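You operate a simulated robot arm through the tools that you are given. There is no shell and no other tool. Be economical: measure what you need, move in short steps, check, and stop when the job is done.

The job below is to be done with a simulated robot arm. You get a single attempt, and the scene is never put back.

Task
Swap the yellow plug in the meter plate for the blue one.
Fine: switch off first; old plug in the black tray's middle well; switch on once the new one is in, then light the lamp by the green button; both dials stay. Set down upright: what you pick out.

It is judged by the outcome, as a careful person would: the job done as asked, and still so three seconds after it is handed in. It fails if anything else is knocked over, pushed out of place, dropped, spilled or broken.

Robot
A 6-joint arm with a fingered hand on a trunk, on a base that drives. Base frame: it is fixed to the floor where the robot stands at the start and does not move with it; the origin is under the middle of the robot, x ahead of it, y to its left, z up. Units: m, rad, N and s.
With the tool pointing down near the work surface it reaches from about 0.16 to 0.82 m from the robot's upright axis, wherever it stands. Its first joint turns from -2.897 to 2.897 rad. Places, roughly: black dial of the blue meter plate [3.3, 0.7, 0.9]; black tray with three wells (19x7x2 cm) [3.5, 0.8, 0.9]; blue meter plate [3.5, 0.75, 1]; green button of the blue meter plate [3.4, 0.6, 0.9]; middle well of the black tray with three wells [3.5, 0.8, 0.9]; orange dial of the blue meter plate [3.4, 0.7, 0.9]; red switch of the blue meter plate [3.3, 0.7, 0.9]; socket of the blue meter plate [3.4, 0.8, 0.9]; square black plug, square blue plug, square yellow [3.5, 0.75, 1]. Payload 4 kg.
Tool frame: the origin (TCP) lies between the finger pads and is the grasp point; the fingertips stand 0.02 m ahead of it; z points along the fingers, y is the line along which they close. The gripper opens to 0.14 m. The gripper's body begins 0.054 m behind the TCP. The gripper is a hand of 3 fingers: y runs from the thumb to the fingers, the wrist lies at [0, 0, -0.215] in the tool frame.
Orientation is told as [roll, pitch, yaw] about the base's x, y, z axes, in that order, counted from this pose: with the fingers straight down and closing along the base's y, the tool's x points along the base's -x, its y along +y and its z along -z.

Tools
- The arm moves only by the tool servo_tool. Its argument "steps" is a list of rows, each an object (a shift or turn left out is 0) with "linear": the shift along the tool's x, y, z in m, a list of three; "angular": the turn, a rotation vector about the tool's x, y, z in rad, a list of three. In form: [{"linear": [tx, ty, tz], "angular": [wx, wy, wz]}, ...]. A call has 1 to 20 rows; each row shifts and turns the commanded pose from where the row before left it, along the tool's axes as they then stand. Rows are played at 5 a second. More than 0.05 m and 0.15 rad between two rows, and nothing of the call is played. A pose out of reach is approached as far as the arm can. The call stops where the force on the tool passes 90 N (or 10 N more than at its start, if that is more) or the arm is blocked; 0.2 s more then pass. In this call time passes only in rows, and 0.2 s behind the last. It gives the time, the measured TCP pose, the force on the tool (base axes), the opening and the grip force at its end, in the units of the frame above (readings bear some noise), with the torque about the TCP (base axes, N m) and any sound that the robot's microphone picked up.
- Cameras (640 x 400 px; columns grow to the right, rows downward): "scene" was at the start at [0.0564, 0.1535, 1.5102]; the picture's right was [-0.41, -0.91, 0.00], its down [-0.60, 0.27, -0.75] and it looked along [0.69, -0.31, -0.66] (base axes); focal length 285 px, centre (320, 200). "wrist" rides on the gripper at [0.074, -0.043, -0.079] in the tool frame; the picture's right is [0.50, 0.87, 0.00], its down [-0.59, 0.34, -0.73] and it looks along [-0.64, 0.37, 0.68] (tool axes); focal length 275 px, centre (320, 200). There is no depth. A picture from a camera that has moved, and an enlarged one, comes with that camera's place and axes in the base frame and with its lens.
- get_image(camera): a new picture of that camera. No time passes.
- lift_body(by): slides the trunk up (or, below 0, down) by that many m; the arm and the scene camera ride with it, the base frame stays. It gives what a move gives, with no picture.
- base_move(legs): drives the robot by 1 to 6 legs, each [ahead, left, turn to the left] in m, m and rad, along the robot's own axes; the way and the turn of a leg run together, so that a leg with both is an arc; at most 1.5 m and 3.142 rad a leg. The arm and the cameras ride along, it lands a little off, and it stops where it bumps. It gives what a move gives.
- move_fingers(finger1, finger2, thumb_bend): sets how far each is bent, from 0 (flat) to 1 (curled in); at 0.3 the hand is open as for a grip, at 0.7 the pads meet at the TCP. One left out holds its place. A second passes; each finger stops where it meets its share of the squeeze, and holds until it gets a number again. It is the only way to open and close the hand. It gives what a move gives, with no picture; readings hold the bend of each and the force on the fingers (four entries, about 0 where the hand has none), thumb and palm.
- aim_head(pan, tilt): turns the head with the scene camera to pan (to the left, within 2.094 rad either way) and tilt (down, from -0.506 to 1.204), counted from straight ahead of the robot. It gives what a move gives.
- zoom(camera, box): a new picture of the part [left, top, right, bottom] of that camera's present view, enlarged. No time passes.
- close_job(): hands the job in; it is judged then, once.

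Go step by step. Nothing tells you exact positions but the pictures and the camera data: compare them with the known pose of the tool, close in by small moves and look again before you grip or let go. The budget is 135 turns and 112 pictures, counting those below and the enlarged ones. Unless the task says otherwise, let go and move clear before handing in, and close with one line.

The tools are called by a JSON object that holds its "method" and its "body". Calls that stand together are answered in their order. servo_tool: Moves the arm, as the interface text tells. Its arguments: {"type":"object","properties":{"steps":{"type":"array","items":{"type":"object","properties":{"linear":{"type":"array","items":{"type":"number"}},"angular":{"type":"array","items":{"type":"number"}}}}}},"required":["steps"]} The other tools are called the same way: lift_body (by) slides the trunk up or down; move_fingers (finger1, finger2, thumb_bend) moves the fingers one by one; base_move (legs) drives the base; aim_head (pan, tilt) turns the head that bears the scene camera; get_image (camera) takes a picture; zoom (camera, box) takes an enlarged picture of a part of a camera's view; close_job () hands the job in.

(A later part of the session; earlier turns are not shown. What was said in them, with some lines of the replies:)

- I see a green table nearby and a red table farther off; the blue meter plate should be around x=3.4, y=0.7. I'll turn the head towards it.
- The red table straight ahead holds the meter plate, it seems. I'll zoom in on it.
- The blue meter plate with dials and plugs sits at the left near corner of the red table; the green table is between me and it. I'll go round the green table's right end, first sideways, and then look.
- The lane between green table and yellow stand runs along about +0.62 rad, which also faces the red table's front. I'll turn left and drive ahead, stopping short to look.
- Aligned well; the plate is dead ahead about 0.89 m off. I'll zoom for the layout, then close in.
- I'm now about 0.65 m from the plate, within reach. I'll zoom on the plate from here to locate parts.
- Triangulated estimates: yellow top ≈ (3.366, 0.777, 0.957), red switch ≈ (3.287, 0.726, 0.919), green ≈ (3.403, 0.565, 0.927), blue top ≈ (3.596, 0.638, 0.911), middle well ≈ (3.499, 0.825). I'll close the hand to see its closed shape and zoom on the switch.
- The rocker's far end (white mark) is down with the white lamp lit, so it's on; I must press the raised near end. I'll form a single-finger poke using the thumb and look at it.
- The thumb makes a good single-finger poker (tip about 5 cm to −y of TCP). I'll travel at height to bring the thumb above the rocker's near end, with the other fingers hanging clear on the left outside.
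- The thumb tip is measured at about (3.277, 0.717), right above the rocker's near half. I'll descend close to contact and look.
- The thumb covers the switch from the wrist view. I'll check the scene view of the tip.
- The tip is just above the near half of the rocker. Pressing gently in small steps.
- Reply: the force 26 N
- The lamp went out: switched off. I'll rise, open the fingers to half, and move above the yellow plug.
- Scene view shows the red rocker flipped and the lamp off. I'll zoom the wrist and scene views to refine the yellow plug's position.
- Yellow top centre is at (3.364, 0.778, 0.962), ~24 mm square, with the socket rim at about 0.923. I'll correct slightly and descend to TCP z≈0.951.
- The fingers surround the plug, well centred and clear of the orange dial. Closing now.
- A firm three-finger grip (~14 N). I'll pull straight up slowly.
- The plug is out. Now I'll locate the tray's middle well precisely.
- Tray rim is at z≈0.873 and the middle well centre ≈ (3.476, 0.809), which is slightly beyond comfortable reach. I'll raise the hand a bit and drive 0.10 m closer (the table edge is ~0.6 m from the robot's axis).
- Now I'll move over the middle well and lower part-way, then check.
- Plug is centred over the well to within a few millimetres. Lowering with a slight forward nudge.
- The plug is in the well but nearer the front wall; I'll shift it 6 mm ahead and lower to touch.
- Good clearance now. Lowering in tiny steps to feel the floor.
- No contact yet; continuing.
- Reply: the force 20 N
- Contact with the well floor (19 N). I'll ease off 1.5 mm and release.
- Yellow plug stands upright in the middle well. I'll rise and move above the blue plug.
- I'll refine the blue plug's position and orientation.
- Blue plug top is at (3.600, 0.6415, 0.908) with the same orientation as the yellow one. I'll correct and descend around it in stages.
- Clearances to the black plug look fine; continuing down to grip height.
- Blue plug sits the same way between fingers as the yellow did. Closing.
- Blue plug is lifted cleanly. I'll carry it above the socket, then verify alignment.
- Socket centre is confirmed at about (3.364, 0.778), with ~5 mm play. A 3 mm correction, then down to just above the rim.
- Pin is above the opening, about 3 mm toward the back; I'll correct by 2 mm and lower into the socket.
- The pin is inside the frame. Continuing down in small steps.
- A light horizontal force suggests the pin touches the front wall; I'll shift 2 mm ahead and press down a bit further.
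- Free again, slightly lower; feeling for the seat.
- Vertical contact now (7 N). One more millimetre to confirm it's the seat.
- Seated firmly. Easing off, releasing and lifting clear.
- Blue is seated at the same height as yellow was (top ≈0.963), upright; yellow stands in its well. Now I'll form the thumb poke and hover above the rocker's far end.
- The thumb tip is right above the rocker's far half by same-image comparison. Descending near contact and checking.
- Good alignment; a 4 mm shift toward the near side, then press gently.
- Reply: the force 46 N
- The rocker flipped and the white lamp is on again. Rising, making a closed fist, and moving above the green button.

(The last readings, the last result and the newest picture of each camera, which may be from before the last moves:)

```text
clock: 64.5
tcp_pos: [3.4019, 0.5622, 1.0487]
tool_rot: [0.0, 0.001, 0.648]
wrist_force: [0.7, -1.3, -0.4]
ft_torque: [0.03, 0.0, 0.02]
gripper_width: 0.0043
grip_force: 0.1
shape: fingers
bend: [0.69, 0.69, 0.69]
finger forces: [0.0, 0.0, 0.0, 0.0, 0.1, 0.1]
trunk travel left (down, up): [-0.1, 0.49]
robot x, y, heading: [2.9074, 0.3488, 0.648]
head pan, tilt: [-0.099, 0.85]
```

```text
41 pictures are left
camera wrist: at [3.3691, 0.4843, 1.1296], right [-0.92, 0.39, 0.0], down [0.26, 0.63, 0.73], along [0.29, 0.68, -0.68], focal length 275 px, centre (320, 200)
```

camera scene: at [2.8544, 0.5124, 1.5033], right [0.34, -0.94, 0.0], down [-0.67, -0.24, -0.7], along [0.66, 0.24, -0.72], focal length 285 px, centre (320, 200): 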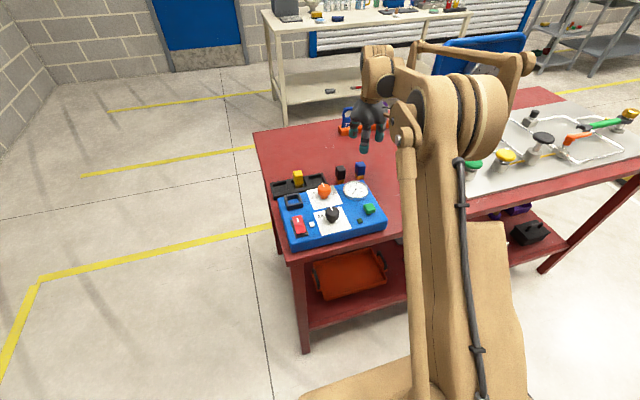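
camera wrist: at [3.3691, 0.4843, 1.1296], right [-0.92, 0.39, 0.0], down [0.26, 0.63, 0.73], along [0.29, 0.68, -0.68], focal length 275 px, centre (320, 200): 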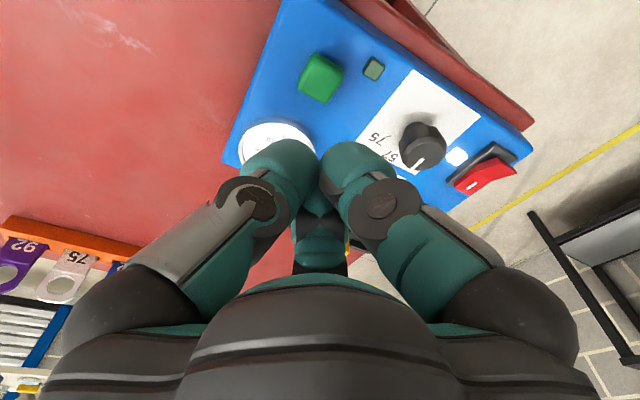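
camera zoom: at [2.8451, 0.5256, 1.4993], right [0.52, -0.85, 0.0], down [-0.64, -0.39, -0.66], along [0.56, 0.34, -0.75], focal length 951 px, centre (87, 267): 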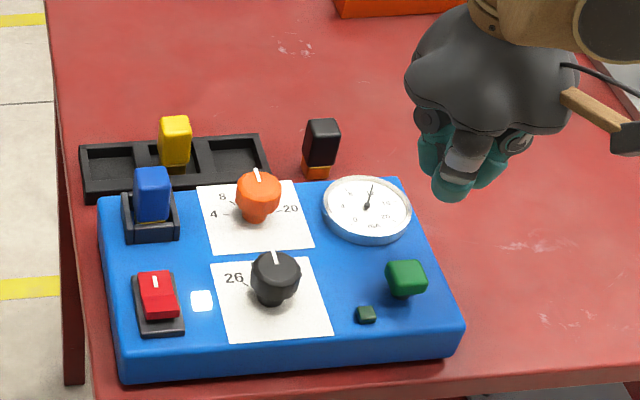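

Green cap top refined to (3.402, 0.5666, 0.928). I'll centre and descend to just above it.

{"method": "servo_tool", "body": {"steps": [{"linear": [-0.002, 0.0042, 0.04]}, {"linear": [0, 0, 0.04]}]}}

{"method": "zoom", "body": {"camera": "scene", "box": [350, 150, 446, 222]}}

{"method": "zoom", "body": {"camera": "wrist", "box": [200, 30, 440, 210]}}

```text
clock: 65.1
tcp_pos: [3.4021, 0.5673, 0.9692]
tool_rot: [0.0, 0.0, 0.648]
wrist_force: [0.2, -0.7, -0.2]
ft_torque: [0.02, 0.03, 0.02]
gripper_width: 0.0042
grip_force: 0.1
shape: fingers
bend: [0.69, 0.69, 0.69]
finger forces: [0.0, 0.1, 0.1, 0.0, 0.0, 0.0]
trunk travel left (down, up): [-0.1, 0.49]
robot x, y, heading: [2.9092, 0.3446, 0.643]
head pan, tilt: [-0.099, 0.85]
```

```text
5.56 times, centred on (398, 186) of scene
camera zoom: at [2.8456, 0.5258, 1.4992], right [0.52, -0.85, 0.0], down [-0.64, -0.39, -0.66], along [0.56, 0.34, -0.75], focal length 1584 px, centre (-113, 278)
```

zoom: 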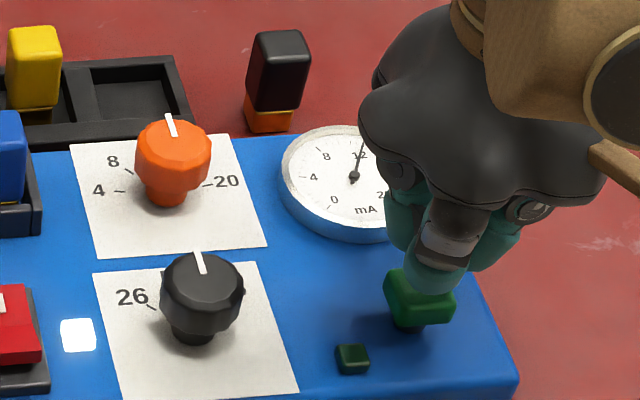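

```text
2.22 times, centred on (320, 120) of wrist
camera zoom: at [3.3692, 0.4886, 1.0482], right [-0.92, 0.39, 0.0], down [0.26, 0.63, 0.73], along [0.29, 0.68, -0.68], focal length 612 px, centre (320, 378)
```

zoom: 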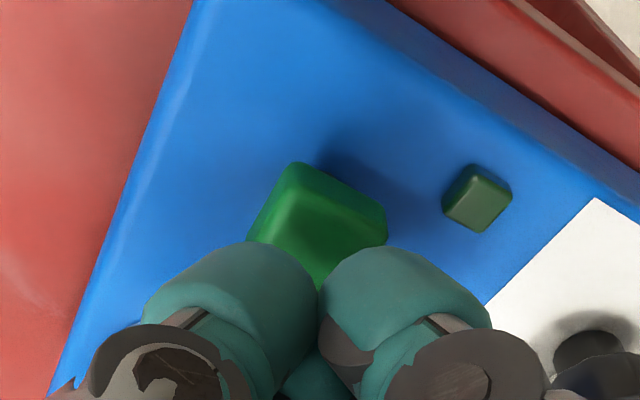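

Fist is centred above the cap and clear of gauge and dials. Pressing down gently.

{"method": "servo_tool", "body": {"steps": [{"linear": [0, 0, 0.01]}, {"linear": [0, 0, 0.008]}, {"linear": [0, 0, 0.004]}]}}

{"method": "zoom", "body": {"camera": "scene", "box": [350, 150, 446, 222]}}

```text
clock: 65.9
tcp_pos: [3.4015, 0.5666, 0.9466]
tool_rot: [0.0, -0.001, 0.648]
wrist_force: [-0.1, -0.6, 0.3]
ft_torque: [0.01, -0.02, -0.04]
gripper_width: 0.0041
grip_force: 1.0
shape: fingers
bend: [0.69, 0.69, 0.7]
finger forces: [0.0, 0.0, 0.0, 0.0, 2.7, 0.0]
trunk travel left (down, up): [-0.1, 0.49]
robot x, y, heading: [2.9115, 0.3471, 0.647]
head pan, tilt: [-0.099, 0.85]
```

```text
5.56 times, centred on (398, 186) of scene
camera zoom: at [2.845, 0.5255, 1.4993], right [0.52, -0.85, 0.0], down [-0.64, -0.39, -0.66], along [0.56, 0.34, -0.75], focal length 1584 px, centre (-113, 278)
```

zoom: 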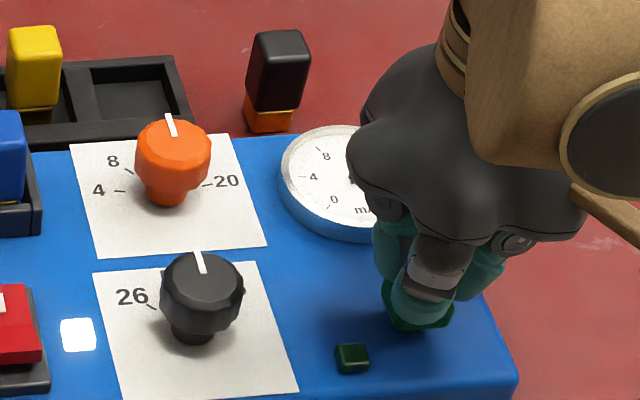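

Just touching. Pressing further in 2–3 mm steps.

{"method": "servo_tool", "body": {"steps": [{"linear": [0, 0, 0.002]}, {"linear": [0, 0, 0.002]}]}}

{"method": "zoom", "body": {"camera": "scene", "box": [350, 150, 446, 222]}}

```text
clock: 66.5
tcp_pos: [3.4025, 0.566, 0.9441]
tool_rot: [0.0, -0.001, 0.648]
wrist_force: [0.0, 0.3, 1.7]
ft_torque: [-0.03, 0.01, 0.01]
gripper_width: 0.0042
grip_force: 2.1
shape: fingers
bend: [0.69, 0.69, 0.7]
finger forces: [0.1, 0.1, 0.1, 0.0, 3.9, 0.1]
trunk travel left (down, up): [-0.1, 0.49]
robot x, y, heading: [2.9081, 0.3478, 0.645]
head pan, tilt: [-0.099, 0.85]
heard: click
```

```text
5.56 times, centred on (398, 186) of scene
camera zoom: at [2.8449, 0.5255, 1.4993], right [0.52, -0.85, 0.0], down [-0.64, -0.39, -0.66], along [0.56, 0.34, -0.75], focal length 1584 px, centre (-113, 278)
```

zoom: 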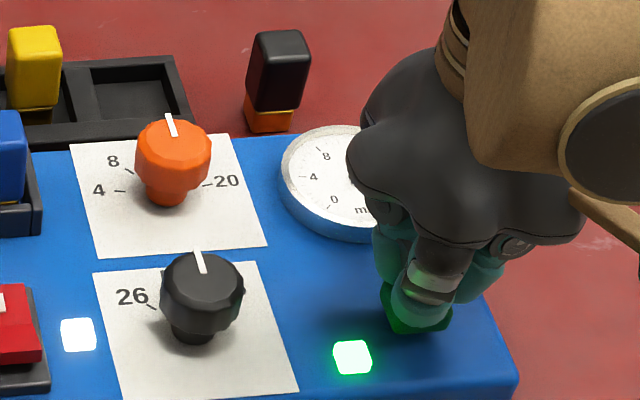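

A click, and the green lamp is lit. I'll rise straight up and check it stays lit.

{"method": "servo_tool", "body": {"steps": [{"linear": [0, 0, -0.03]}, {"linear": [0, 0, -0.05]}, {"linear": [0, 0, -0.05]}, {"linear": [0, 0, -0.05]}, {"linear": [0, -0.04, 0]}]}}

{"method": "zoom", "body": {"camera": "scene", "box": [300, 120, 460, 240]}}

```text
clock: 67.7
tcp_pos: [3.4298, 0.5327, 1.1247]
tool_rot: [0.001, 0.0, 0.648]
wrist_force: [-0.3, 0.5, 0.4]
ft_torque: [0.01, -0.02, 0.01]
gripper_width: 0.004
grip_force: 0.0
shape: fingers
bend: [0.69, 0.69, 0.7]
finger forces: [0.0, 0.1, 0.0, 0.0, 0.0, 0.1]
trunk travel left (down, up): [-0.1, 0.49]
robot x, y, heading: [2.9098, 0.3452, 0.648]
head pan, tilt: [-0.099, 0.85]
```

```text
3.33 times, centred on (380, 180) of scene
camera zoom: at [2.8459, 0.5252, 1.4993], right [0.52, -0.85, 0.0], down [-0.64, -0.39, -0.66], along [0.56, 0.34, -0.75], focal length 951 px, centre (120, 267)
```

zoom: 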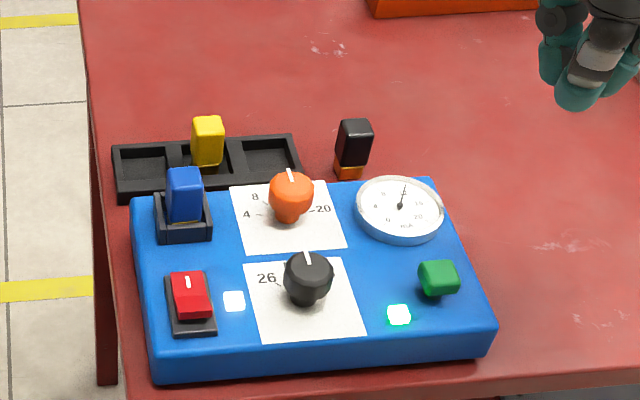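

Everything is in place: power is on, the green lamp stays lit, blue is in the socket, yellow stands in the middle well, and both dials are untouched. Handing in.

{"method": "close_job", "body": {}}

```text
The job is handed in.
```

I swapped the plugs. The blue plug is in the meter plate's socket and the yellow one stands upright in the tray's middle well. The plate is switched back on, the green button's lamp is lit and still on at my last check, and both dials are where they were.
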